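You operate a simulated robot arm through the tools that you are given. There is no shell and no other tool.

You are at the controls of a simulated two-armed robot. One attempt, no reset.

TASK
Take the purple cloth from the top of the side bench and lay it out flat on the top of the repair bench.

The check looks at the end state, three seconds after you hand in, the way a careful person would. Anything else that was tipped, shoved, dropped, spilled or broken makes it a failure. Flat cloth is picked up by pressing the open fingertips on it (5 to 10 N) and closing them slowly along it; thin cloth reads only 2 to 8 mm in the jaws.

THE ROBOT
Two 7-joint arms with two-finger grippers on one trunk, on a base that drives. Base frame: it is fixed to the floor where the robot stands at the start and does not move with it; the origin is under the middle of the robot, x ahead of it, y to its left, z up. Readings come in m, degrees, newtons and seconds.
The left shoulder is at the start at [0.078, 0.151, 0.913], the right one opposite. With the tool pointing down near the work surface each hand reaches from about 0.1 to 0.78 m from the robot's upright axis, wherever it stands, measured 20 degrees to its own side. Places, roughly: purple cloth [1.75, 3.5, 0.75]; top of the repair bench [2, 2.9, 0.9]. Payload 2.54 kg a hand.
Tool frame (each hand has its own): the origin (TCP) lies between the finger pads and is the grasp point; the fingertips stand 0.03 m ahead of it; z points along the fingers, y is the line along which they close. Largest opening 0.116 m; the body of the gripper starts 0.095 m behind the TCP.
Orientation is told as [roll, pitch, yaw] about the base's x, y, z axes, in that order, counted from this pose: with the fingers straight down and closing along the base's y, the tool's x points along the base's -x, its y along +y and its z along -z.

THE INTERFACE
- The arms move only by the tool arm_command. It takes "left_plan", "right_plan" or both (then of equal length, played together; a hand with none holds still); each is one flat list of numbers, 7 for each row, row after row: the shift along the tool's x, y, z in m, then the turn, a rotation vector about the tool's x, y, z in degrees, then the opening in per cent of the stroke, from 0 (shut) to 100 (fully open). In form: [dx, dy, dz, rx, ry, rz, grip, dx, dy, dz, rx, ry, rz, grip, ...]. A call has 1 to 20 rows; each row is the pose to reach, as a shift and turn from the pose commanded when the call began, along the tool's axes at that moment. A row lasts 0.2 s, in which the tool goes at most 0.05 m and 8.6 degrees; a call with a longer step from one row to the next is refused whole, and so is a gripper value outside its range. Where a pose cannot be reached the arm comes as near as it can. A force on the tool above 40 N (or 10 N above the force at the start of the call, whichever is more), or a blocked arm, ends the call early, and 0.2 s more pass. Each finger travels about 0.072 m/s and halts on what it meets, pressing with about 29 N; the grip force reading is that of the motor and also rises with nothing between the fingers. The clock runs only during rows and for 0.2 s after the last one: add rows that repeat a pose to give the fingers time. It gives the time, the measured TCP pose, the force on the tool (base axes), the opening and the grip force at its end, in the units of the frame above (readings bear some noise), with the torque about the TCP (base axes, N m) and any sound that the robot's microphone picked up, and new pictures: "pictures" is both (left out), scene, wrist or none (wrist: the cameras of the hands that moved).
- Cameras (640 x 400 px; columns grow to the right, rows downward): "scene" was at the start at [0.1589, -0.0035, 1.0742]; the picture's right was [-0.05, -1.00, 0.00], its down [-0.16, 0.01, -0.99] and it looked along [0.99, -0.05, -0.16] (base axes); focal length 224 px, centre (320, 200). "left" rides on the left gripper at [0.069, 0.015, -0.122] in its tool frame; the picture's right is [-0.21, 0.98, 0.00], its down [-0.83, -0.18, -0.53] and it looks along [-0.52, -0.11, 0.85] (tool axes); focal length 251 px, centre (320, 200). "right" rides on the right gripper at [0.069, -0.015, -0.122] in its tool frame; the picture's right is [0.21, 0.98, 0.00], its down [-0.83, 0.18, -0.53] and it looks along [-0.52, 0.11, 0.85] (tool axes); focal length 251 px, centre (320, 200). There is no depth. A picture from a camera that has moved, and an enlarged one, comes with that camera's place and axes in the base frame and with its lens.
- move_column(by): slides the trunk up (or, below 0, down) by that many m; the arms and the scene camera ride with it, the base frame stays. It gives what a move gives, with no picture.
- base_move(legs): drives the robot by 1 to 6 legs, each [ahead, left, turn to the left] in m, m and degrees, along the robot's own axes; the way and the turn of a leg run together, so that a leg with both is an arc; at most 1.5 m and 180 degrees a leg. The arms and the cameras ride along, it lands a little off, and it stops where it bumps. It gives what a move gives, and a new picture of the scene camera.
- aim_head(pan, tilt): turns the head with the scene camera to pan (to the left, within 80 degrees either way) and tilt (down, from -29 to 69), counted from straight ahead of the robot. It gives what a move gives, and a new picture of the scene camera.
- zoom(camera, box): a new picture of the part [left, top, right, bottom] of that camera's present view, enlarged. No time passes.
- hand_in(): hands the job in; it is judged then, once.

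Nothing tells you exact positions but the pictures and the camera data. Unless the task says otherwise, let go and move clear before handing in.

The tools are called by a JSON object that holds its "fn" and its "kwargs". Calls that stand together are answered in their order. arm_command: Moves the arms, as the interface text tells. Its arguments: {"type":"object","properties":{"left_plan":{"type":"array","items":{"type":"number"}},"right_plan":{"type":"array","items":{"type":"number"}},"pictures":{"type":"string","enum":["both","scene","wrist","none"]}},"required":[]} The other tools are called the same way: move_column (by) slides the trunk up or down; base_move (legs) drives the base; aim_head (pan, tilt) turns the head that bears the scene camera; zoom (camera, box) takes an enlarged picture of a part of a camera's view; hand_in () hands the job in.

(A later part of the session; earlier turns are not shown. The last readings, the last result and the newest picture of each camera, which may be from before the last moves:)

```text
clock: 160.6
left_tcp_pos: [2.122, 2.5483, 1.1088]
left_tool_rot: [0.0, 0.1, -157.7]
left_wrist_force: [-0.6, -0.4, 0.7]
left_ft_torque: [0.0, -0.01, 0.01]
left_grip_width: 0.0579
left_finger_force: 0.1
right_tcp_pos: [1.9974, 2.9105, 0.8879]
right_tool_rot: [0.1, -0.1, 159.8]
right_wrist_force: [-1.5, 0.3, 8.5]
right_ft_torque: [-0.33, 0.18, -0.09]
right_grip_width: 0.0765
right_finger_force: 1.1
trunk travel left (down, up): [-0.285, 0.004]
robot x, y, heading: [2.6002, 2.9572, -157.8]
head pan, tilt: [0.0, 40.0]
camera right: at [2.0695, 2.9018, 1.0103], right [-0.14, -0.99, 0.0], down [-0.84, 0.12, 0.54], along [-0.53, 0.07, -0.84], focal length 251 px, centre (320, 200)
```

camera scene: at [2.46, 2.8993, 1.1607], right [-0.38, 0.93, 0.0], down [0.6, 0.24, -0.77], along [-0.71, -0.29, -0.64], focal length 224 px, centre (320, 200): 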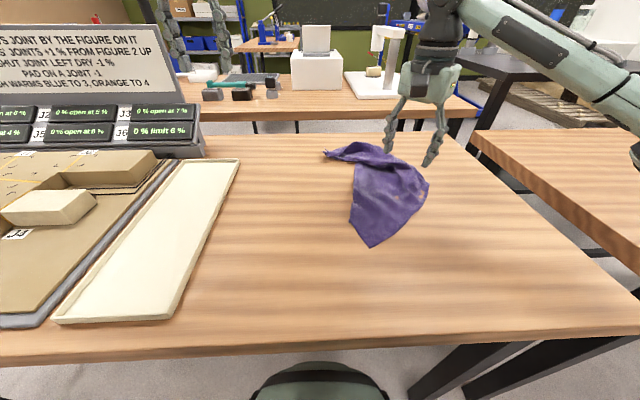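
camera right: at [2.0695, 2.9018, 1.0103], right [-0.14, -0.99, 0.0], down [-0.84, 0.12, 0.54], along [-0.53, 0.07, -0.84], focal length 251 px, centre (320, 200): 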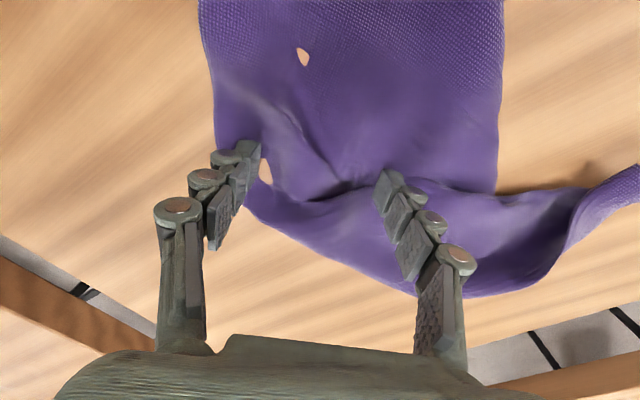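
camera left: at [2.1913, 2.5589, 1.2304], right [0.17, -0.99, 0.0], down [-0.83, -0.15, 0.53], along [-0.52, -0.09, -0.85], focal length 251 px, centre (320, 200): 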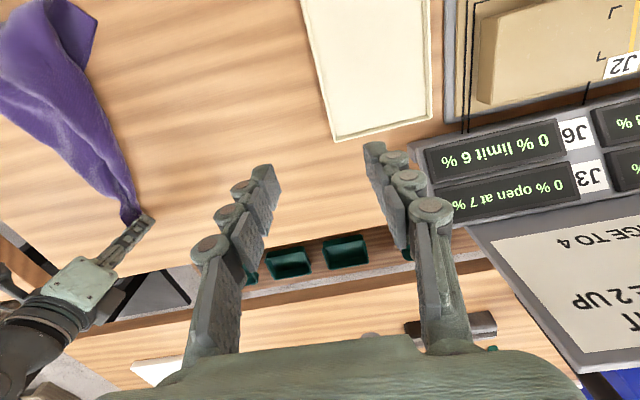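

Pressing 8.5 N. I close slowly while rising slightly.

{"fn": "arm_command", "kwargs": {"right_plan": [0, 0, -0.0005, 0, 0, 0, 62, 0, 0, -0.0012, 0, 0, 0, 59, 0, 0, -0.0018, 0, 0, 0, 56, 0, 0, -0.0024, 0, 0, 0, 53, 0, 0, -0.0029, 0, 0, 0, 50, 0, 0, -0.0033, 0, 0, 0, 47, 0, 0, -0.0037, 0, 0, 0, 44, 0, 0, -0.004, 0, 0, 0, 41, 0, 0, -0.0042, 0, 0, 0, 38, 0, 0, -0.0044, 0, 0, 0, 35], "pictures": "wrist"}}

```text
clock: 162.8
left_tcp_pos: [2.1235, 2.5476, 1.1097]
left_tool_rot: [-0.1, 0.0, -157.6]
left_wrist_force: [0.6, 0.5, 0.2]
left_ft_torque: [-0.01, -0.04, -0.01]
left_grip_width: 0.058
left_finger_force: 0.0
right_tcp_pos: [1.9979, 2.9099, 0.8904]
right_tool_rot: [0.1, 0.0, 159.8]
right_wrist_force: [0.2, 0.3, 20.9]
right_ft_torque: [0.16, -0.07, 0.03]
right_grip_width: 0.0385
right_finger_force: 6.4
trunk travel left (down, up): [-0.285, 0.004]
robot x, y, heading: [2.5974, 2.9563, -158.1]
head pan, tilt: [0.0, 40.0]
camera right: at [2.0694, 2.9008, 1.0137], right [-0.14, -0.99, 0.0], down [-0.84, 0.12, 0.54], along [-0.53, 0.07, -0.84], focal length 251 px, centre (320, 200)
```

right: 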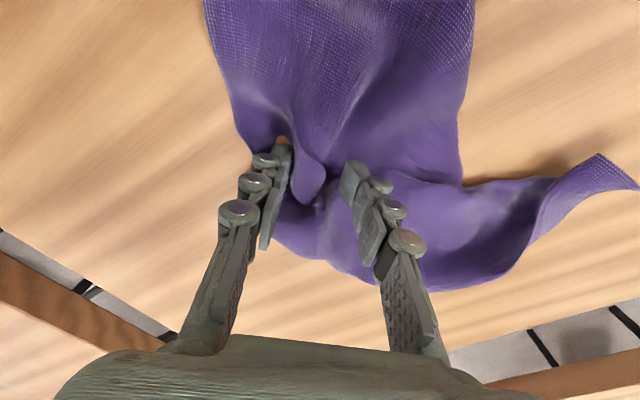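

{"fn": "arm_command", "kwargs": {"right_plan": [0, 0, -0.001, 0, 0, 0, 32, 0, 0, -0.001, 0, 0, 0, 29, 0, 0, -0.001, 0, 0, 0, 26, 0, 0, -0.001, 0, 0, 0, 23, 0, 0, -0.001, 0, 0, 0, 20, 0, 0, -0.001, 0, 0, 0, 17, 0, 0, -0.001, 0, 0, 0, 14, 0, 0, -0.001, 0, 0, 0, 11, 0, 0, -0.001, 0, 0, 0, 8, 0, 0, -0.001, 0, 0, 0, 5, 0, 0, -0.001, 0, 0, 0, 2, 0, 0, -0.001, 0, 0, 0, 0, 0, 0, -0.001, 0, 0, 0, 0], "pictures": "both"}}

```text
clock: 165.6
left_tcp_pos: [2.1249, 2.5486, 1.1106]
left_tool_rot: [0.0, 0.1, -157.7]
left_wrist_force: [-0.8, -0.6, 0.3]
left_ft_torque: [-0.01, 0.01, 0.02]
left_grip_width: 0.0578
left_finger_force: 0.1
right_tcp_pos: [2.0, 2.9093, 0.891]
right_tool_rot: [0.1, -0.1, 159.7]
right_wrist_force: [1.5, 2.7, 16.9]
right_ft_torque: [-0.03, 0.18, 0.02]
right_grip_width: 0.0089
right_finger_force: 29.1
trunk travel left (down, up): [-0.285, 0.004]
robot x, y, heading: [2.6068, 2.9571, -157.7]
head pan, tilt: [0.0, 40.0]
camera scene: at [2.4615, 2.8995, 1.1609], right [-0.38, 0.93, 0.0], down [0.59, 0.24, -0.77], along [-0.71, -0.29, -0.64], focal length 224 px, centre (320, 200)
camera right: at [2.07, 2.9009, 1.0145], right [-0.14, -0.99, 0.0], down [-0.84, 0.12, 0.54], along [-0.53, 0.07, -0.84], focal length 251 px, centre (320, 200)
```

scene: 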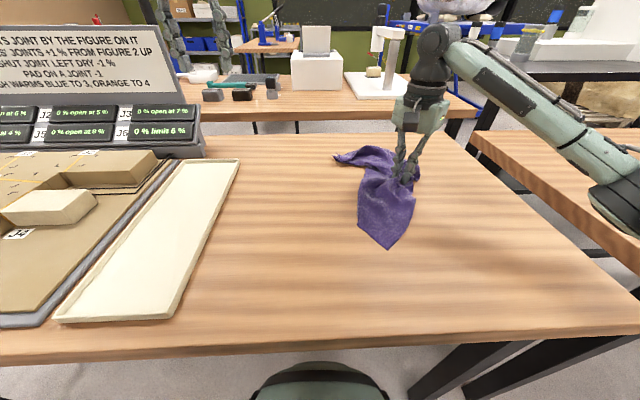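
right: 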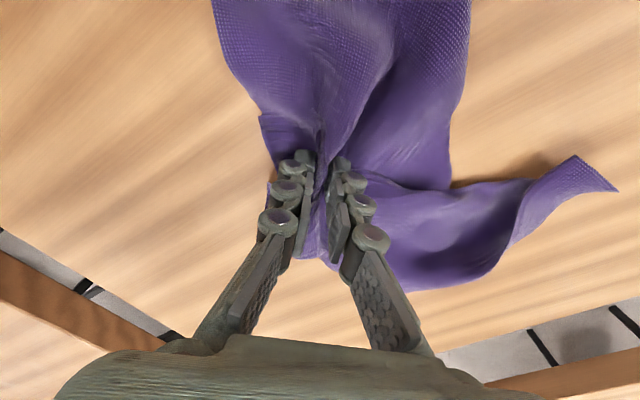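

The right hand holds a thick, firm fold at X (8.9 mm). I raise it a little to the right, to make room for the left hand at C.

{"fn": "arm_command", "kwargs": {"right_plan": [0, 0, -0.02, 0, 0, 0, 0, -0.0135, -0.0148, -0.035, 0, 0, 0, 0, -0.027, -0.0296, -0.045, 0, 0, 0, 0, -0.0404, -0.0444, -0.055, 0, 0, 0, 0, -0.0539, -0.0592, -0.065, 0, 0, 0, 0, -0.0674, -0.074, -0.07, 0, 0, 0, 0, -0.0674, -0.074, -0.07, 0, 0, 0, 0], "pictures": "both"}}

{"fn": "zoom", "kwargs": {"camera": "scene", "box": [310, 110, 480, 255]}}

```text
clock: 167.2
left_tcp_pos: [2.1222, 2.5477, 1.1067]
left_tool_rot: [0.0, 0.0, -157.6]
left_wrist_force: [0.1, -0.1, 0.7]
left_ft_torque: [0.0, 0.03, -0.04]
left_grip_width: 0.0581
left_finger_force: 0.1
right_tcp_pos: [1.9594, 3.0013, 0.9597]
right_tool_rot: [0.0, 0.0, 159.8]
right_wrist_force: [1.1, -0.1, -1.8]
right_ft_torque: [0.0, -0.01, 0.01]
right_grip_width: 0.0056
right_finger_force: 33.7
trunk travel left (down, up): [-0.285, 0.004]
robot x, y, heading: [2.6048, 2.9591, -158.1]
head pan, tilt: [0.0, 40.0]
camera scene: at [2.4599, 2.8991, 1.1606], right [-0.38, 0.93, 0.0], down [0.6, 0.24, -0.77], along [-0.71, -0.29, -0.64], focal length 224 px, centre (320, 200)
camera right: at [2.0303, 2.9929, 1.0834], right [-0.14, -0.99, 0.0], down [-0.84, 0.12, 0.53], along [-0.53, 0.07, -0.85], focal length 251 px, centre (320, 200)
```

scene: 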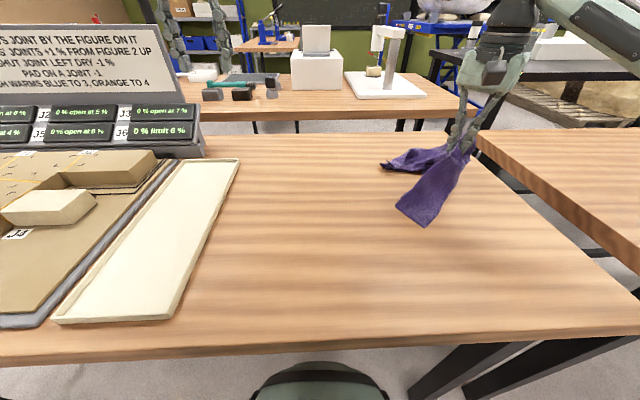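
right: 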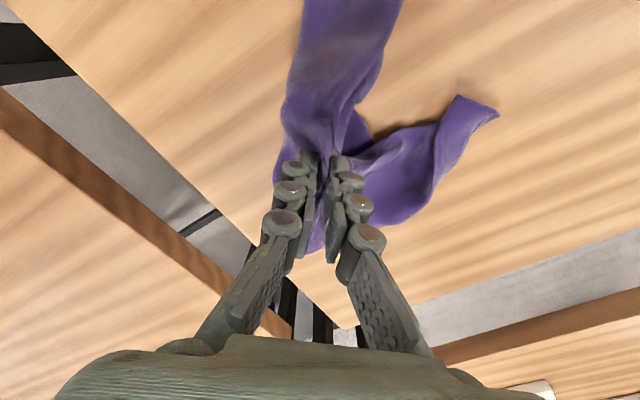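

```text
2.76 times, centred on (395, 182) of scene
camera zoom: at [2.4599, 2.8991, 1.1606], right [-0.38, 0.93, 0.0], down [0.6, 0.24, -0.77], along [-0.71, -0.29, -0.64], focal length 617 px, centre (113, 248)
```

zoom: 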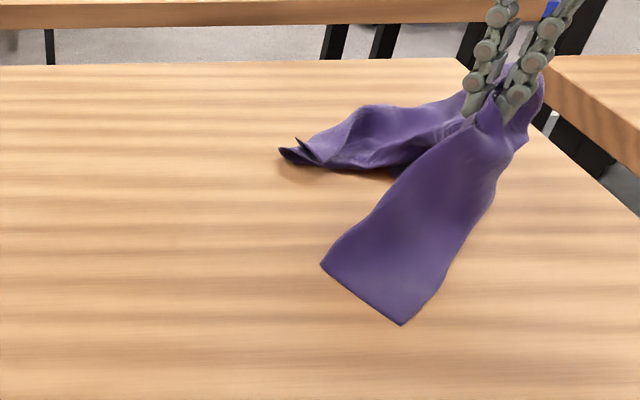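

The cloth followed the right hand. I'll bring the left hand in with its wrist turned 90°, so the two grippers don't interfere, and bunch-grip the corner C.

{"fn": "arm_command", "kwargs": {"left_plan": [-0.0046, -0.0273, 0.006, 0, 0, 8.2, 60, -0.0093, -0.0545, 0.0127, 0, 0, 16.4, 65, -0.0139, -0.0818, 0.019, 0, 0, 24.5, 70, -0.0185, -0.1091, 0.0255, 0, 0, 32.7, 70, -0.0232, -0.1364, 0.0318, 0, 0, 40.9, 70, -0.0278, -0.1636, 0.0382, 0, 0, 49.1, 70, -0.0325, -0.1909, 0.0445, 0, 0, 57.3, 70, -0.0371, -0.2182, 0.051, 0, 0, 65.5, 70, -0.0417, -0.2455, 0.0573, 0, 0, 73.6, 70, -0.0464, -0.2727, 0.0636, 0, 0, 81.8, 70, -0.051, -0.3, 0.07, 0, 0, 90, 70, -0.051, -0.3, 0.07, 0, 0, 90, 70], "pictures": "both"}}

```text
clock: 169.8
left_tcp_pos: [2.1753, 2.8745, 1.009]
left_tool_rot: [0.4, -0.3, 116.1]
left_wrist_force: [0.9, 0.7, 0.5]
left_ft_torque: [-0.07, -0.01, 0.01]
left_grip_width: 0.0812
left_finger_force: 0.1
left hand out of reach, approached as far as the arm can: row 6, 7, 8, 9, 10, 11, 12
right_tcp_pos: [1.9606, 3.0017, 0.9591]
right_tool_rot: [0.1, 0.0, 159.9]
right_wrist_force: [-1.6, -7.8, -0.5]
right_ft_torque: [-0.14, 0.02, 0.0]
right_grip_width: 0.0033
right_finger_force: 24.6
trunk travel left (down, up): [-0.285, 0.004]
robot x, y, heading: [2.6025, 2.9543, -157.9]
head pan, tilt: [0.0, 40.0]
camera scene: at [2.4598, 2.8995, 1.1606], right [-0.38, 0.93, 0.0], down [0.6, 0.24, -0.77], along [-0.71, -0.29, -0.64], focal length 224 px, centre (320, 200)
camera left: at [2.1936, 2.8048, 1.1306], right [-0.97, -0.24, 0.01], down [-0.2, 0.82, 0.54], along [-0.13, 0.52, -0.84], focal length 251 px, centre (320, 200)
```

scene: 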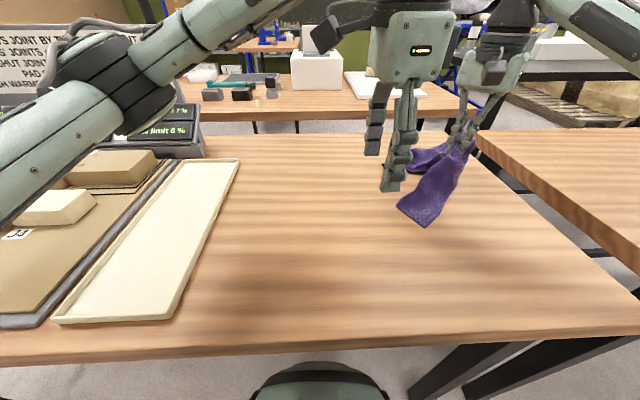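
left: 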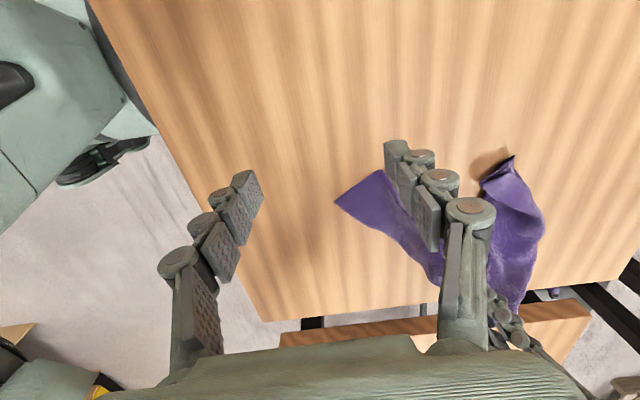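

The turned left wrist reaches less far, so I draw the cloth nearer with the right hand instead.

{"fn": "arm_command", "kwargs": {"right_plan": [0.0185, -0.0168, -0.005, 0, 0, 0, 0, 0.037, -0.0337, -0.01, 0, 0, 0, 0, 0.0555, -0.0505, -0.01, 0, 0, 0, 0, 0.074, -0.0674, -0.01, 0, 0, 0, 0, 0.0925, -0.0842, -0.01, 0, 0, 0, 0, 0.111, -0.1011, -0.01, 0, 0, 0, 0, 0.1184, -0.1078, -0.01, 0, 0, 0, 0, 0.1184, -0.1078, -0.01, 0, 0, 0, 0], "pictures": "both"}}

{"fn": "zoom", "kwargs": {"camera": "left", "box": [0, 0, 640, 400]}}

```text
clock: 171.6
left_tcp_pos: [2.176, 2.8743, 1.009]
left_tool_rot: [0.3, -0.3, 116.0]
left_wrist_force: [0.0, 0.0, -0.5]
left_ft_torque: [0.03, 0.01, 0.05]
left_grip_width: 0.0813
left_finger_force: 0.2
right_tcp_pos: [2.1074, 3.0626, 0.9713]
right_tool_rot: [0.0, 0.0, 159.8]
right_wrist_force: [-0.4, 1.0, 0.0]
right_ft_torque: [0.04, -0.04, 0.01]
right_grip_width: 0.0044
right_finger_force: 26.0
trunk travel left (down, up): [-0.285, 0.004]
robot x, y, heading: [2.6034, 2.9536, -158.0]
head pan, tilt: [0.0, 40.0]
camera scene: at [2.4599, 2.8992, 1.1606], right [-0.38, 0.93, 0.0], down [0.6, 0.24, -0.77], along [-0.71, -0.29, -0.64], focal length 224 px, centre (320, 200)
camera right: at [2.178, 3.0536, 1.0941], right [-0.14, -0.99, 0.0], down [-0.84, 0.12, 0.53], along [-0.53, 0.07, -0.85], focal length 251 px, centre (320, 200)
```

scene: 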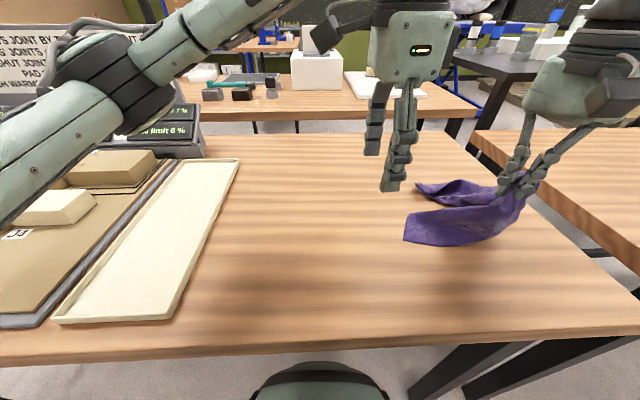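
right: 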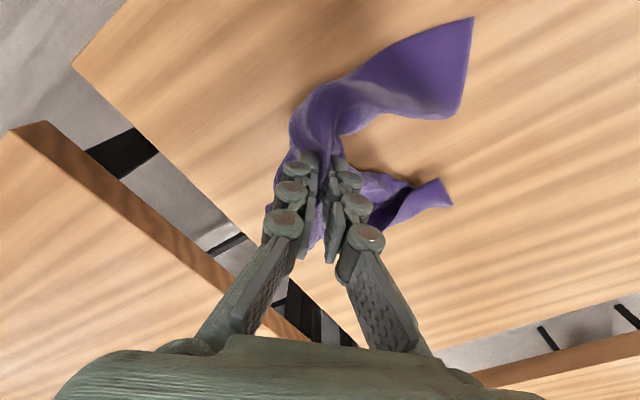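

```text
1.00 times, centred on (320, 200) of left (not enlarged: the box is as wide or as high as the picture)
camera zoom: at [2.1934, 2.8043, 1.1307], right [-0.97, -0.24, 0.01], down [-0.2, 0.82, 0.54], along [-0.13, 0.52, -0.84], focal length 251 px, centre (320, 200)
```

zoom: 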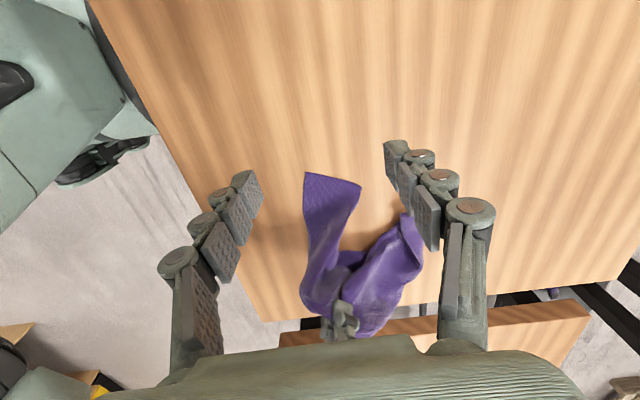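

From above I can see the A end clearly, adjacent to the X corner I hold. I straighten the right wrist to make room, and see how the A end lies.

{"fn": "arm_command", "kwargs": {"right_plan": [0, 0, 0, 0, 0, -8, 0, 0, 0, 0, 0, 0, -16, 0, 0, 0, 0, 0, 0, -24, 0, 0, 0, 0, 0, 0, -32, 0, 0, 0, 0, 0, 0, -40, 0, 0, 0, 0, 0, 0, -48, 0, 0, 0, 0, 0, 0, -56, 0, 0, 0, 0, 0, 0, -56, 0], "pictures": "scene"}}

{"fn": "zoom", "kwargs": {"camera": "left", "box": [220, 120, 460, 350]}}

{"fn": "zoom", "kwargs": {"camera": "scene", "box": [380, 120, 560, 260]}}

```text
clock: 173.4
left_tcp_pos: [2.1755, 2.8743, 1.0085]
left_tool_rot: [0.4, -0.3, 116.2]
left_wrist_force: [-0.6, 0.4, 0.1]
left_ft_torque: [0.02, -0.01, 0.01]
left_grip_width: 0.0812
left_finger_force: 0.2
right_tcp_pos: [2.1072, 3.0631, 0.9703]
right_tool_rot: [0.0, 0.0, -144.1]
right_wrist_force: [1.4, 1.3, -1.2]
right_ft_torque: [-0.09, -0.06, -0.06]
right_grip_width: 0.0053
right_finger_force: 35.2
trunk travel left (down, up): [-0.285, 0.004]
robot x, y, heading: [2.6046, 2.9591, -157.9]
head pan, tilt: [0.0, 40.0]
camera scene: at [2.4598, 2.8992, 1.1606], right [-0.38, 0.93, 0.0], down [0.6, 0.24, -0.77], along [-0.71, -0.29, -0.64], focal length 224 px, centre (320, 200)
```

scene: 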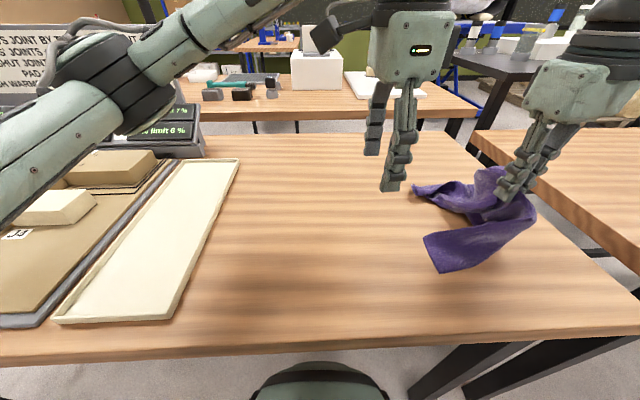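

```text
1.74 times, centred on (340, 235) of left
camera zoom: at [2.1933, 2.8043, 1.1307], right [-0.97, -0.24, 0.01], down [-0.2, 0.82, 0.54], along [-0.13, 0.52, -0.84], focal length 437 px, centre (285, 139)
```

zoom: 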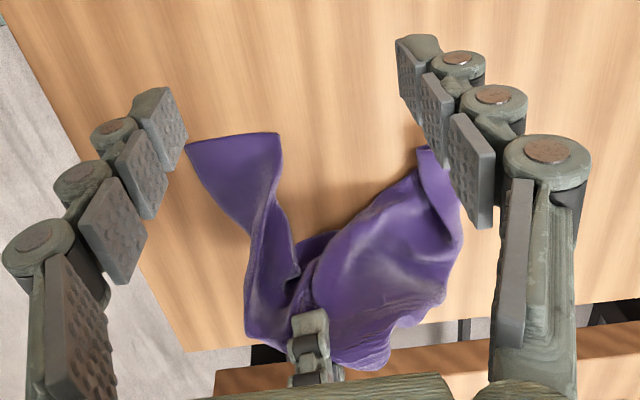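

```text
2.86 times, centred on (470, 190) of scene
camera zoom: at [2.4598, 2.8992, 1.1606], right [-0.38, 0.93, 0.0], down [0.6, 0.24, -0.77], along [-0.71, -0.29, -0.64], focal length 639 px, centre (-109, 229)
```

zoom: 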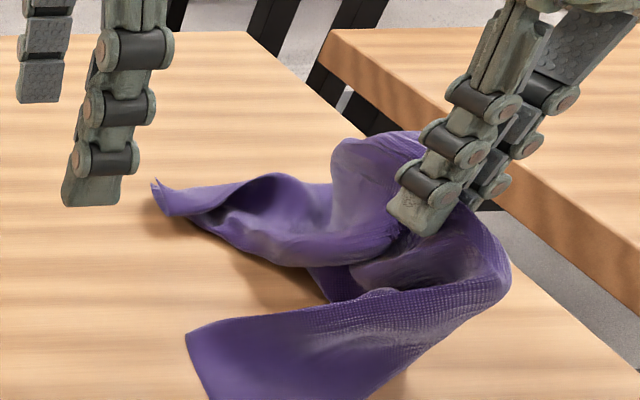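

{"fn": "arm_command", "kwargs": {"right_plan": [0.0042, -0.017, 0, 0, 0, 0, 0, 0.0084, -0.034, 0, 0, 0, 0, 0, 0.0126, -0.051, 0, 0, 0, 0, 0, 0.0168, -0.068, 0, 0, 0, 0, 0, 0.0168, -0.068, 0, 0, 0, 0, 0], "pictures": "scene"}}

{"fn": "zoom", "kwargs": {"camera": "left", "box": [180, 120, 500, 350]}}

```text
clock: 174.6
left_tcp_pos: [2.1757, 2.8741, 1.0096]
left_tool_rot: [0.4, -0.3, 116.2]
left_wrist_force: [-0.6, 1.1, 0.0]
left_ft_torque: [0.02, -0.01, 0.03]
left_grip_width: 0.0813
left_finger_force: 0.1
right_tcp_pos: [2.0813, 3.1305, 0.9698]
right_tool_rot: [-0.1, 0.0, -144.4]
right_wrist_force: [-0.2, 0.4, -2.2]
right_ft_torque: [-0.02, -0.03, -0.04]
right_grip_width: 0.0057
right_finger_force: 32.1
trunk travel left (down, up): [-0.285, 0.004]
robot x, y, heading: [2.6045, 2.9568, -157.6]
head pan, tilt: [0.0, 40.0]
camera scene: at [2.4598, 2.8991, 1.1606], right [-0.38, 0.93, 0.0], down [0.6, 0.24, -0.77], along [-0.71, -0.29, -0.64], focal length 224 px, centre (320, 200)
```

scene: 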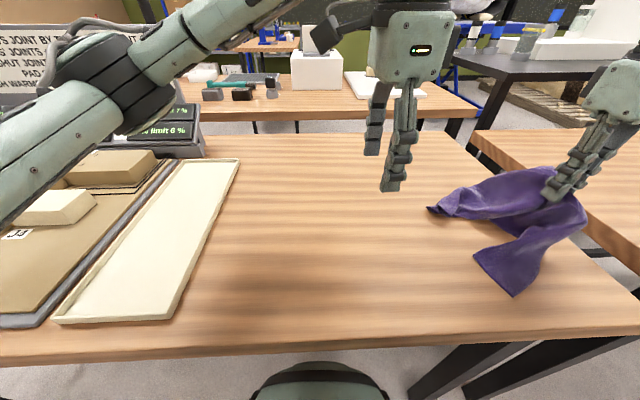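

```text
1.74 times, centred on (340, 235) of left
camera zoom: at [2.1933, 2.8042, 1.1307], right [-0.97, -0.24, 0.01], down [-0.2, 0.82, 0.54], along [-0.13, 0.52, -0.84], focal length 437 px, centre (285, 139)
```

zoom: 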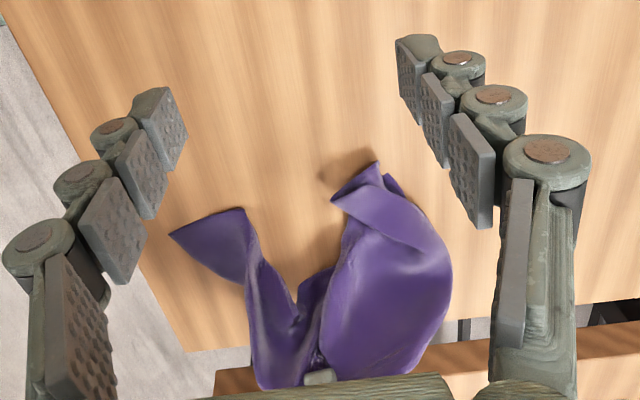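

C's end now lies free, about 0.15 m from the right hand. I bring the left hand over it.

{"fn": "arm_command", "kwargs": {"left_plan": [-0.0312, 0.0085, 0.01, 0, 0, -7, 70, -0.0624, 0.0169, 0.025, 0, 0, -14, 70, -0.0936, 0.0254, 0.04, 0, 0, -21, 70, -0.1248, 0.0338, 0.055, 0, 0, -28, 70, -0.156, 0.0423, 0.069, 0, 0, -35, 70, -0.156, 0.0423, 0.069, 0, 0, -35, 70], "pictures": "both"}}

```text
clock: 176.0
left_tcp_pos: [2.0716, 2.9995, 0.9443]
left_tool_rot: [0.2, -0.5, 151.2]
left_wrist_force: [0.3, 0.0, 0.3]
left_ft_torque: [-0.01, 0.02, -0.01]
left_grip_width: 0.0815
left_finger_force: 0.1
right_tcp_pos: [2.0813, 3.1288, 0.9714]
right_tool_rot: [0.0, 0.0, -144.1]
right_wrist_force: [-0.7, 0.5, -0.6]
right_ft_torque: [-0.07, -0.1, 0.05]
right_grip_width: 0.0051
right_finger_force: 34.7
trunk travel left (down, up): [-0.285, 0.004]
robot x, y, heading: [2.6051, 2.9574, -158.1]
head pan, tilt: [0.0, 40.0]
camera scene: at [2.4599, 2.899, 1.1606], right [-0.38, 0.93, 0.0], down [0.6, 0.24, -0.77], along [-0.71, -0.29, -0.64], focal length 224 px, centre (320, 200)
camera left: at [2.1245, 2.9513, 1.0663], right [-0.66, -0.75, 0.01], down [-0.63, 0.56, 0.54], along [-0.41, 0.35, -0.84], focal length 251 px, centre (320, 200)
```

scene: 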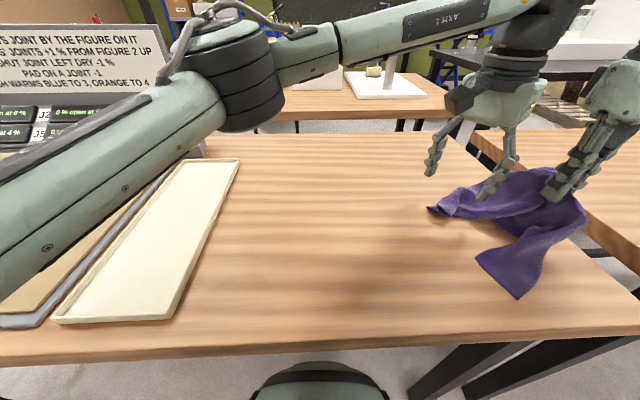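
left: 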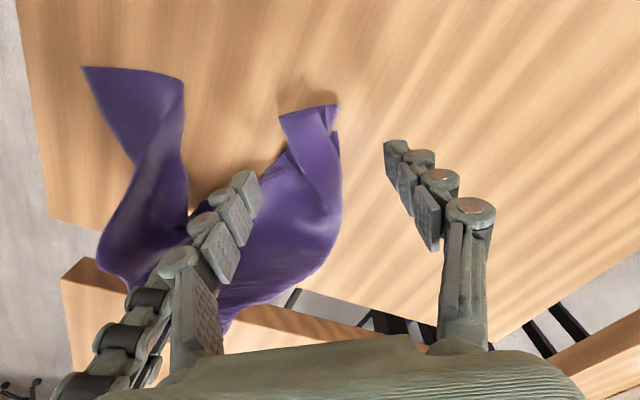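

The C end sits between the left fingers. I narrow the opening and press.

{"fn": "arm_command", "kwargs": {"left_plan": [0, -0.002, 0.012, 0, 0, 0, 55, 0, -0.004, 0.025, 0, 0, 0, 40, 0, -0.004, 0.038, 0, 0, 0, 30, 0, -0.004, 0.047, 0, 0, 0, 30, 0, -0.004, 0.051, 0, 0, 0, 30, 0, -0.004, 0.053, 0, 0, 0, 30, 0, -0.004, 0.053, 0, 0, 0, 30], "pictures": "wrist"}}

```text
clock: 177.6
left_tcp_pos: [2.0748, 3.0038, 0.895]
left_tool_rot: [0.3, -0.3, 151.2]
left_wrist_force: [0.2, -0.5, 0.3]
left_ft_torque: [0.0, 0.03, 0.04]
left_grip_width: 0.0348
left_finger_force: 0.0
right_tcp_pos: [2.0821, 3.1296, 0.9703]
right_tool_rot: [0.1, 0.1, -144.2]
right_wrist_force: [-0.6, -0.4, 0.4]
right_ft_torque: [-0.08, -0.03, 0.0]
right_grip_width: 0.0043
right_finger_force: 33.6
trunk travel left (down, up): [-0.285, 0.004]
robot x, y, heading: [2.6072, 2.9594, -158.0]
head pan, tilt: [0.0, 40.0]
camera left: at [2.1292, 2.9571, 1.0164], right [-0.66, -0.75, 0.0], down [-0.63, 0.56, 0.54], along [-0.41, 0.35, -0.84], focal length 251 px, centre (320, 200)
```

left: 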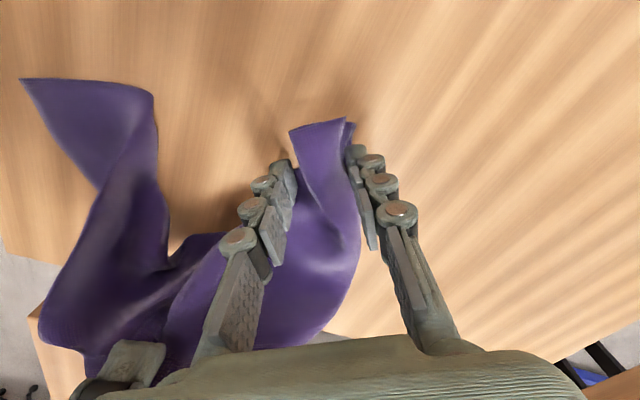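

The fingers straddle the raised strip. I close on it.

{"fn": "arm_command", "kwargs": {"left_plan": [0, 0, 0.002, 0, 0, 0, 30, 0, 0, 0.003, 0, 0, 0, 26, 0, 0, 0.003, 0, 0, 0, 22, 0, 0, 0.003, 0, 0, 0, 18, 0, 0, 0.003, 0, 0, 0, 14, 0, 0, 0.003, 0, 0, 0, 10, 0, 0, 0.003, 0, 0, 0, 6, 0, 0, 0.003, 0, 0, 0, 3, 0, 0, 0.003, 0, 0, 0, 0, 0, 0, 0.003, 0, 0, 0, 0], "pictures": "both"}}

```text
clock: 179.8
left_tcp_pos: [2.0755, 3.004, 0.8923]
left_tool_rot: [0.2, -0.5, 151.3]
left_wrist_force: [-1.3, -0.8, 1.3]
left_ft_torque: [0.44, -0.27, -0.01]
left_grip_width: 0.0039
left_finger_force: 37.3
right_tcp_pos: [2.0826, 3.1293, 0.9707]
right_tool_rot: [0.0, 0.0, -144.3]
right_wrist_force: [-0.3, 0.8, -1.2]
right_ft_torque: [-0.05, -0.04, -0.01]
right_grip_width: 0.0054
right_finger_force: 33.9
trunk travel left (down, up): [-0.285, 0.004]
robot x, y, heading: [2.6017, 2.9513, -158.1]
head pan, tilt: [0.0, 40.0]
camera scene: at [2.4598, 2.8991, 1.1606], right [-0.38, 0.93, 0.0], down [0.6, 0.24, -0.77], along [-0.71, -0.29, -0.64], focal length 224 px, centre (320, 200)
camera left: at [2.1285, 2.9565, 1.0131], right [-0.66, -0.75, 0.01], down [-0.63, 0.56, 0.54], along [-0.41, 0.35, -0.84], focal length 251 px, centre (320, 200)
```

scene: 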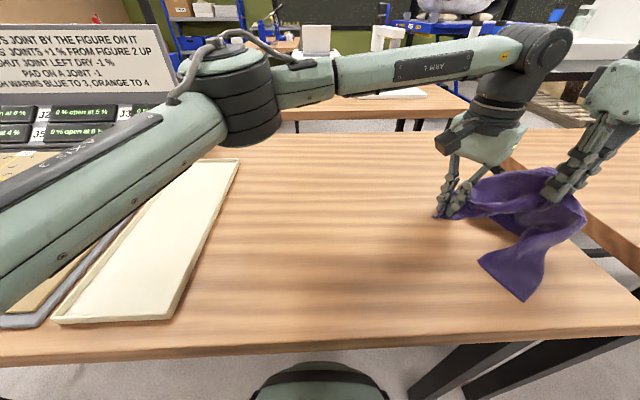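
left: 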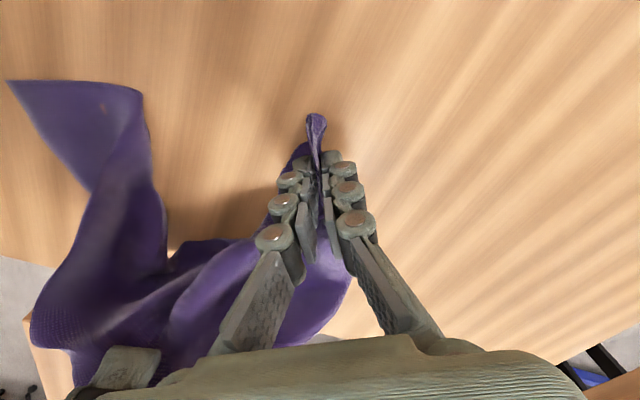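

Both hands now hold adjacent corners: the left has C, the right has X. I lift them together and spread them apart gently.

{"fn": "arm_command", "kwargs": {"left_plan": [0.0168, 0.0073, -0.0221, 0, 0, -3.6, 0, 0.0335, 0.0145, -0.0443, 0, 0, -7.3, 0, 0.0503, 0.0218, -0.0664, 0, 0, -10.9, 0, 0.0671, 0.029, -0.0886, 0, 0, -14.6, 0, 0.0838, 0.0363, -0.1107, 0, 0, -18.2, 0, 0.1006, 0.0435, -0.1329, 0, 0, -21.9, 0, 0.1174, 0.0508, -0.155, 0, 0, -25.5, 0, 0.1174, 0.0508, -0.155, 0, 0, -25.5, 0], "right_plan": [-0.0001, 0.0066, -0.0164, 0, 0, 1, 0, -0.0003, 0.0131, -0.0329, 0, 0, 2, 0, -0.0004, 0.0197, -0.0493, 0, 0, 3, 0, -0.0006, 0.0263, -0.0657, 0, 0, 4, 0, -0.0007, 0.0329, -0.0821, 0, 0, 5, 0, -0.0009, 0.0394, -0.0986, 0, 0, 6, 0, -0.001, 0.046, -0.115, 0, 0, 7, 0, -0.001, 0.046, -0.115, 0, 0, 7, 0], "pictures": "both"}}

```text
clock: 181.6
left_tcp_pos: [2.1548, 2.9027, 1.0463]
left_tool_rot: [-0.1, -0.5, 176.7]
left_wrist_force: [-3.3, 12.0, 1.8]
left_ft_torque: [0.18, 0.09, -0.27]
left_grip_width: 0.0037
left_finger_force: 28.9
right_tcp_pos: [2.1068, 3.0892, 1.0843]
right_tool_rot: [0.1, 0.0, -151.3]
right_wrist_force: [3.1, -11.1, -2.1]
right_ft_torque: [-0.3, -0.12, 0.19]
right_grip_width: 0.0038
right_finger_force: 29.3
trunk travel left (down, up): [-0.285, 0.004]
robot x, y, heading: [2.6012, 2.9555, -158.1]
head pan, tilt: [0.0, 40.0]
camera scene: at [2.4596, 2.8994, 1.1606], right [-0.38, 0.93, 0.0], down [0.6, 0.24, -0.77], along [-0.71, -0.29, -0.64], focal length 224 px, centre (320, 200)
camera right: at [2.1615, 3.1366, 1.2068], right [0.66, -0.75, 0.0], down [-0.64, -0.56, 0.53], along [-0.4, -0.35, -0.85], focal length 251 px, centre (320, 200)
camera left: at [2.2236, 2.8831, 1.1674], right [-0.27, -0.96, 0.0], down [-0.81, 0.23, 0.54], along [-0.52, 0.15, -0.84], focal length 251 px, centre (320, 200)
```

scene: 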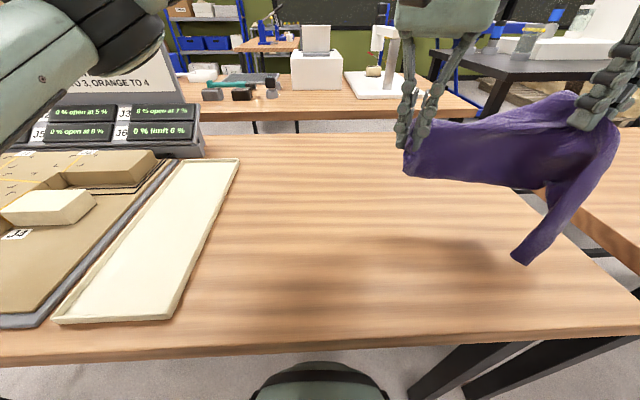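
right: 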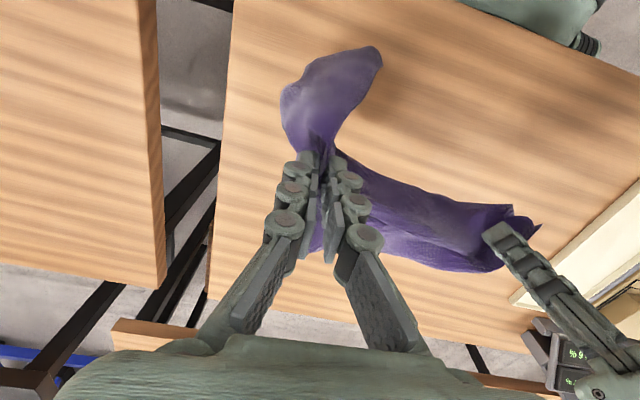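
left: 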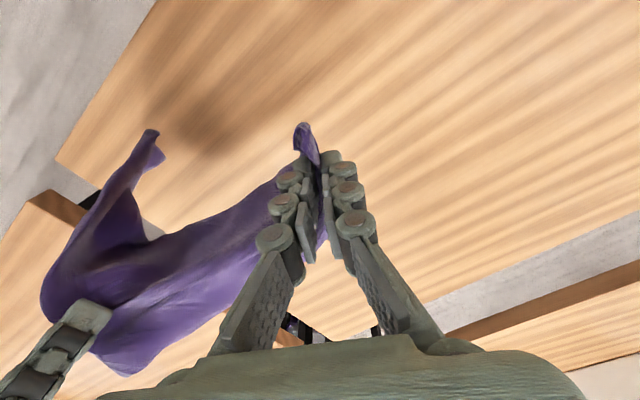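

The hem went taut (12 N), so I ease it a little and study the shape.

{"fn": "arm_command", "kwargs": {"right_plan": [0, 0.01, 0, 0, 0, 0, 0, 0, 0.015, 0, 0, 0, 0, 0], "pictures": "none"}}

{"fn": "zoom", "kwargs": {"camera": "scene", "box": [390, 40, 640, 280]}}

{"fn": "zoom", "kwargs": {"camera": "left", "box": [30, 100, 350, 390]}}

{"fn": "zoom", "kwargs": {"camera": "right", "box": [250, 20, 570, 290]}}

```text
clock: 182.2
left_tcp_pos: [2.1546, 2.9031, 1.0461]
left_tool_rot: [0.0, -0.5, 176.7]
left_wrist_force: [-1.2, 4.9, -0.5]
left_ft_torque: [0.04, 0.06, -0.15]
left_grip_width: 0.0025
left_finger_force: 29.1
right_tcp_pos: [2.1162, 3.0769, 1.0834]
right_tool_rot: [0.1, 0.0, -151.1]
right_wrist_force: [1.2, -4.8, -1.8]
right_ft_torque: [-0.16, -0.08, 0.08]
right_grip_width: 0.0036
right_finger_force: 29.2
trunk travel left (down, up): [-0.285, 0.004]
robot x, y, heading: [2.6063, 2.9526, -158.2]
head pan, tilt: [0.0, 40.0]
```

```text
1.67 times, centred on (515, 160) of scene
camera zoom: at [2.4598, 2.8992, 1.1606], right [-0.38, 0.93, 0.0], down [0.6, 0.24, -0.77], along [-0.71, -0.29, -0.64], focal length 373 px, centre (-5, 267)
```

zoom: 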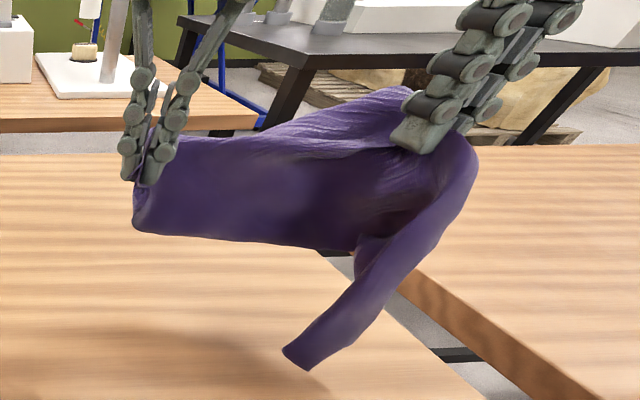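

```text
1.38 times, centred on (190, 245) of left
camera zoom: at [2.2233, 2.8822, 1.1673], right [-0.27, -0.96, 0.0], down [-0.81, 0.23, 0.54], along [-0.52, 0.14, -0.84], focal length 347 px, centre (499, 138)
```

zoom: 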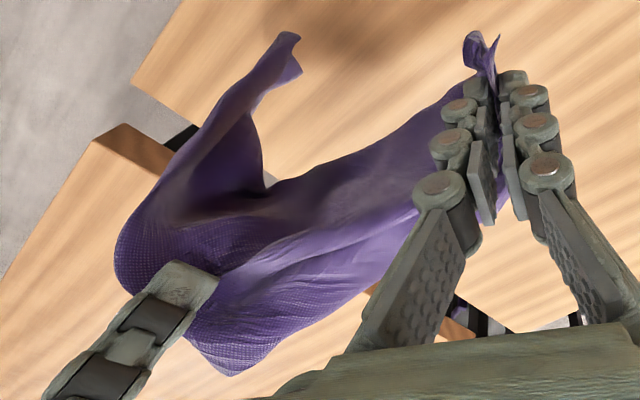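

```text
1.48 times, centred on (410, 155) of right
camera zoom: at [2.1701, 3.124, 1.207], right [0.66, -0.75, 0.0], down [-0.64, -0.56, 0.53], along [-0.4, -0.35, -0.85], focal length 372 px, centre (187, 267)
```

zoom: 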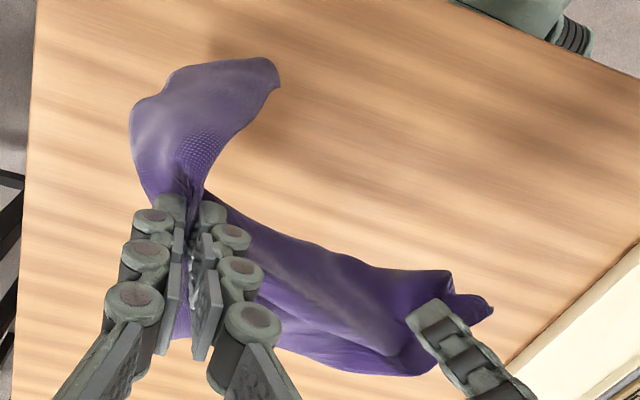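

The right grip had caught the middle of the cloth. I release it, keep corner C in the left hand, and raise C so the sheet hangs freely; then I can choose the laying direction so that folded sides end up on top.

{"fn": "arm_command", "kwargs": {"right_plan": [0, 0, 0, 0, 0, 0, 10, 0, 0, 0, 0, 0, 0, 25, 0, 0, 0, 0, 0, 0, 40, 0, 0, -0.03, 0, 0, 0, 55, 0, -0.02, -0.06, 0, 0, 0, 70, 0, -0.05, -0.09, 0, 0, 0, 80, 0, -0.08, -0.12, 0, 0, 0, 80, 0, -0.11, -0.13, 0, 0, 0, 80, 0, -0.14, -0.13, 0, 0, 0, 80], "left_plan": [0, 0, 0, 0, 0, 0, 0, 0, 0, 0, 0, 0, 0, 0, 0, 0, 0, 0, 0, 0, 0, 0, 0, -0.005, 0, 0, 0, 0, 0, 0, -0.015, 0, 0, 0, 0, 0, 0, -0.03, 0, 0, 0, 0, 0, 0, -0.05, 0, 0, 0, 0, 0, 0, -0.07, 0, 0, 0, 0, 0, 0, -0.09, 0, 0, 0, 0], "pictures": "both"}}

```text
clock: 184.2
left_tcp_pos: [2.1564, 2.9031, 1.1364]
left_tool_rot: [0.0, -0.5, 176.6]
left_wrist_force: [-0.2, -0.1, -0.6]
left_ft_torque: [0.13, -0.06, -0.05]
left_grip_width: 0.0065
left_finger_force: 32.6
right_tcp_pos: [2.0329, 3.1909, 1.2092]
right_tool_rot: [0.1, -0.1, -151.2]
right_wrist_force: [-0.2, 0.8, -0.9]
right_ft_torque: [-0.03, -0.01, 0.02]
right_grip_width: 0.0928
right_finger_force: 0.0
right hand out of reach, approached as far as the arm can: row 7, 8, 9
trunk travel left (down, up): [-0.285, 0.004]
robot x, y, heading: [2.6079, 2.9541, -157.9]
head pan, tilt: [0.0, 40.0]
camera scene: at [2.4598, 2.8995, 1.1606], right [-0.38, 0.93, 0.0], down [0.6, 0.24, -0.77], along [-0.71, -0.29, -0.64], focal length 224 px, centre (320, 200)
camera right: at [2.0875, 3.2376, 1.3315], right [0.66, -0.75, 0.0], down [-0.64, -0.56, 0.54], along [-0.4, -0.35, -0.84], focal length 251 px, centre (320, 200)
camera left: at [2.2248, 2.8827, 1.2574], right [-0.27, -0.96, 0.0], down [-0.81, 0.23, 0.54], along [-0.52, 0.15, -0.84], focal length 251 px, centre (320, 200)
```

scene: 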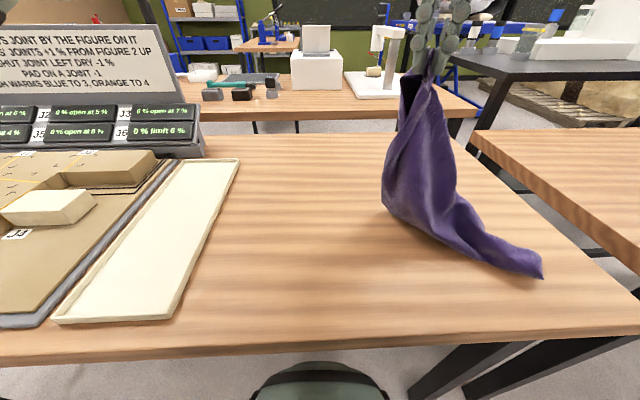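
right: 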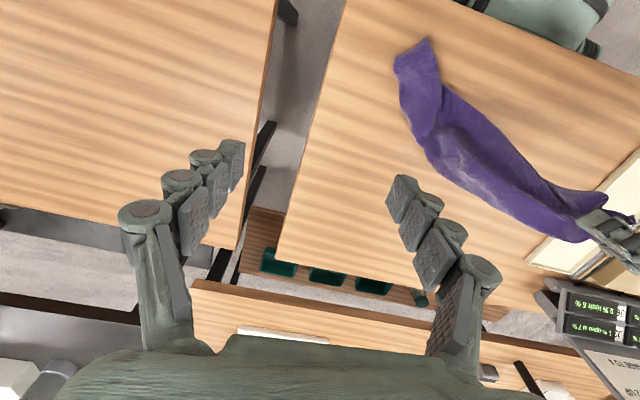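
left: 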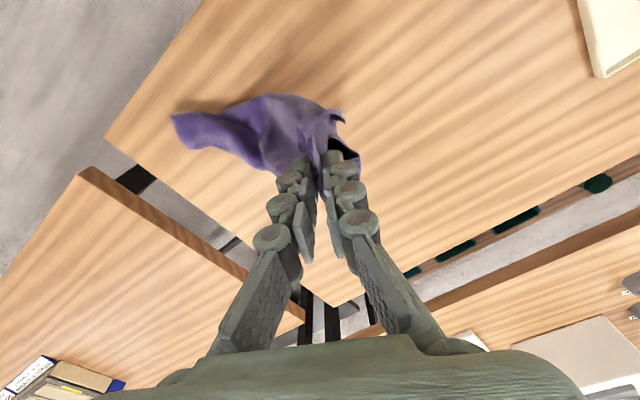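

The cloth hangs from C with the A end resting near me on the right, and its opening faces left. I turn the hand and bring C above the A end, so laying it toward the far left will leave the folded sides on top.

{"fn": "arm_command", "kwargs": {"left_plan": [-0.0005, -0.0175, -0.015, 0, 0, -8.4, 0, -0.0011, -0.0349, -0.03, 0, 0, -16.8, 0, -0.0016, -0.0524, -0.045, 0, 0, -25.2, 0, -0.0022, -0.0698, -0.06, 0, 0, -33.6, 0, -0.0027, -0.0873, -0.075, 0, 0, -42, 0, -0.0032, -0.1047, -0.09, 0, 0, -50.4, 0, -0.0038, -0.1222, -0.105, 0, 0, -58.8, 0, -0.0043, -0.1396, -0.12, 0, 0, -67.2, 0, -0.0049, -0.1571, -0.135, 0, 0, -75.6, 0, -0.0054, -0.1745, -0.15, 0, 0, -84, 0, -0.0054, -0.1745, -0.15, 0, 0, -84, 0], "right_plan": [0.02, 0, 0, 0, 0, 0, 80, 0.05, 0, 0, 0, 0, 0, 80, 0.08, 0, 0, 0, 0, 0, 80, 0.11, 0, 0, 0, 0, 0, 80, 0.14, 0, 0, 0, 0, 0, 80, 0.17, -0.02, 0, 0, 0, 0, 80, 0.2, -0.04, 0, 0, 0, 0, 80, 0.2, -0.06, 0, 0, 0, 0, 80, 0.2, -0.06, 0, 0, 0, 0, 80, 0.2, -0.06, 0, 0, 0, 0, 80, 0.2, -0.06, 0, 0, 0, 0, 80], "pictures": "both"}}

```text
clock: 185.9
left_tcp_pos: [2.1561, 2.9563, 1.2715]
left_tool_rot: [-4.7, 5.5, -117.0]
left_wrist_force: [-0.3, -0.9, 4.6]
left_ft_torque: [-0.01, -0.07, 0.0]
left_grip_width: 0.0015
left_finger_force: 32.1
left hand out of reach, approached as far as the arm can: row 7, 8
right_tcp_pos: [2.0244, 3.2163, 1.1869]
right_tool_rot: [0.0, 0.0, -151.2]
right_wrist_force: [0.3, 0.7, 0.2]
right_ft_torque: [0.04, -0.01, -0.01]
right_grip_width: 0.0928
right_finger_force: 0.1
right hand out of reach, approached as far as the arm can: row 1, 2, 3, 4, 5, 6, 7, 8
trunk travel left (down, up): [-0.285, 0.004]
robot x, y, heading: [2.602, 2.9577, -158.2]
head pan, tilt: [0.0, 40.0]
stopped in row 8 (left hand): the arm was blocked; the commanded pose is now the measured one
camera scene: at [2.4601, 2.889, 1.1693], right [-0.46, 0.89, 0.0], down [0.5, 0.26, -0.83], along [-0.73, -0.38, -0.56], focal length 224 px, centre (320, 200)
camera right: at [2.079, 3.2632, 1.3098], right [0.66, -0.75, 0.0], down [-0.64, -0.56, 0.53], along [-0.4, -0.35, -0.85], focal length 251 px, centre (320, 200)
camera left: at [2.2034, 2.9944, 1.3991], right [0.77, -0.63, -0.1], down [-0.52, -0.72, 0.46], along [-0.36, -0.31, -0.88], focal length 251 px, centre (320, 200)
```

scene: 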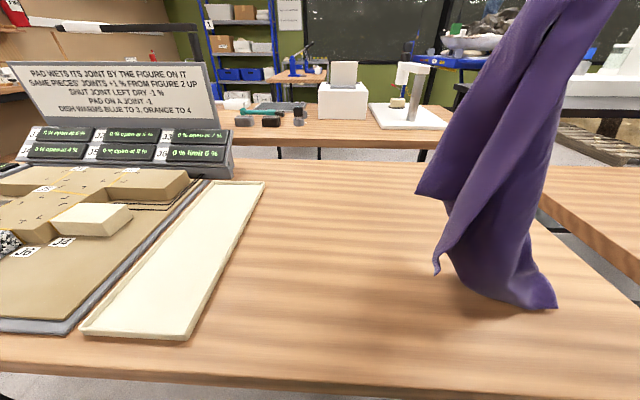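
right: 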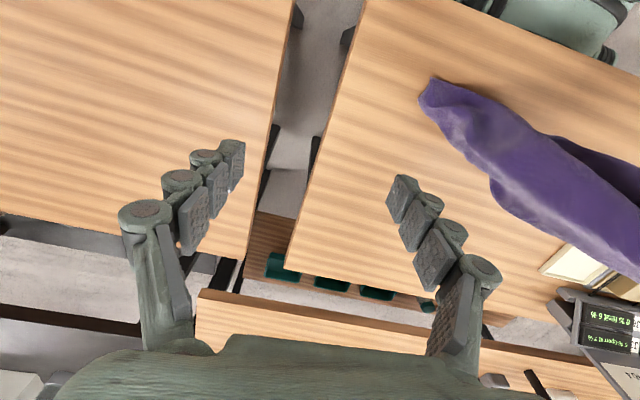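
left: 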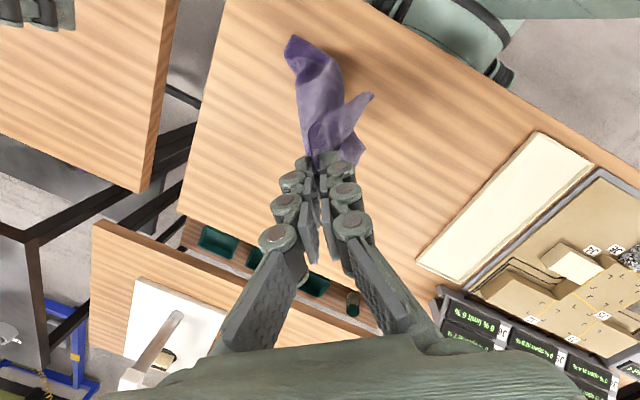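

The view is clear now: the spine C–A is on the right and two loose corners hang to the left. I lay it toward the far left, so these trail out to the right of the spine.

{"fn": "arm_command", "kwargs": {"left_plan": [-0.0339, 0.0116, 0.0085, -1.2, -1.4, 0, 0, -0.0697, 0.0214, 0.0222, -2.4, -2.8, 0, 0, -0.1052, 0.0284, 0.039, -3.6, -4.2, 0, 0, -0.1399, 0.0318, 0.0589, -4.7, -5.5, 0, 0, -0.1734, 0.0324, 0.0817, -4.7, -5.5, 0, 0, -0.2049, 0.0302, 0.1074, -4.7, -5.5, 0, 0, -0.2346, 0.0245, 0.1357, -4.7, -5.5, 0, 0, -0.2612, 0.0171, 0.1663, -4.7, -5.5, 0, 0, -0.2854, 0.0065, 0.1992, -4.7, -5.5, 0, 0, -0.3059, -0.005, 0.2339, -4.7, -5.5, 0, 0, -0.3228, -0.0183, 0.2703, -4.7, -5.5, 0, 0, -0.336, -0.0331, 0.308, -4.7, -5.5, 0, 0, -0.3451, -0.0482, 0.3468, -4.7, -5.5, 0, 0, -0.3451, -0.0482, 0.3468, -4.7, -5.5, 0, 0], "pictures": "none"}}

{"fn": "aim_head", "kwargs": {"pan": 0, "tilt": 40}}

```text
clock: 188.9
left_tcp_pos: [1.9473, 2.7157, 0.9006]
left_tool_rot: [-0.2, -0.4, -117.0]
left_wrist_force: [-0.8, -0.2, -0.5]
left_ft_torque: [-0.01, 0.02, -0.01]
left_grip_width: 0.0032
left_finger_force: 25.7
right_tcp_pos: [2.0252, 3.2172, 1.1867]
right_tool_rot: [0.0, -0.1, -151.2]
right_wrist_force: [0.0, 0.5, 0.0]
right_ft_torque: [0.03, 0.0, 0.03]
right_grip_width: 0.0929
right_finger_force: 0.1
trunk travel left (down, up): [-0.285, 0.004]
robot x, y, heading: [2.6017, 2.9556, -158.0]
head pan, tilt: [0.0, 40.0]
```

```text
clock: 189.5
left_tcp_pos: [1.9481, 2.7149, 0.9]
left_tool_rot: [0.0, -0.3, -117.0]
left_wrist_force: [0.8, 0.1, -0.2]
left_ft_torque: [0.02, 0.02, -0.01]
left_grip_width: 0.0029
left_finger_force: 25.1
right_tcp_pos: [2.0254, 3.2166, 1.1874]
right_tool_rot: [0.1, -0.1, -151.2]
right_wrist_force: [-0.4, 0.4, 0.7]
right_ft_torque: [0.0, 0.0, 0.02]
right_grip_width: 0.0928
right_finger_force: 0.0
trunk travel left (down, up): [-0.285, 0.004]
robot x, y, heading: [2.6028, 2.9523, -158.0]
head pan, tilt: [0.0, 40.0]
camera scene: at [2.46, 2.8991, 1.1607], right [-0.38, 0.93, 0.0], down [0.6, 0.24, -0.77], along [-0.71, -0.29, -0.64], focal length 224 px, centre (320, 200)
```

scene: 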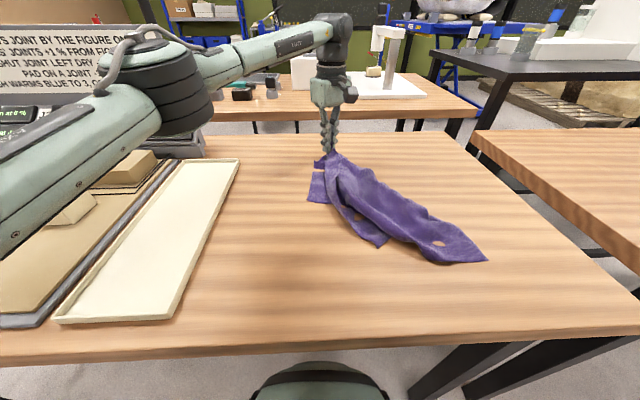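

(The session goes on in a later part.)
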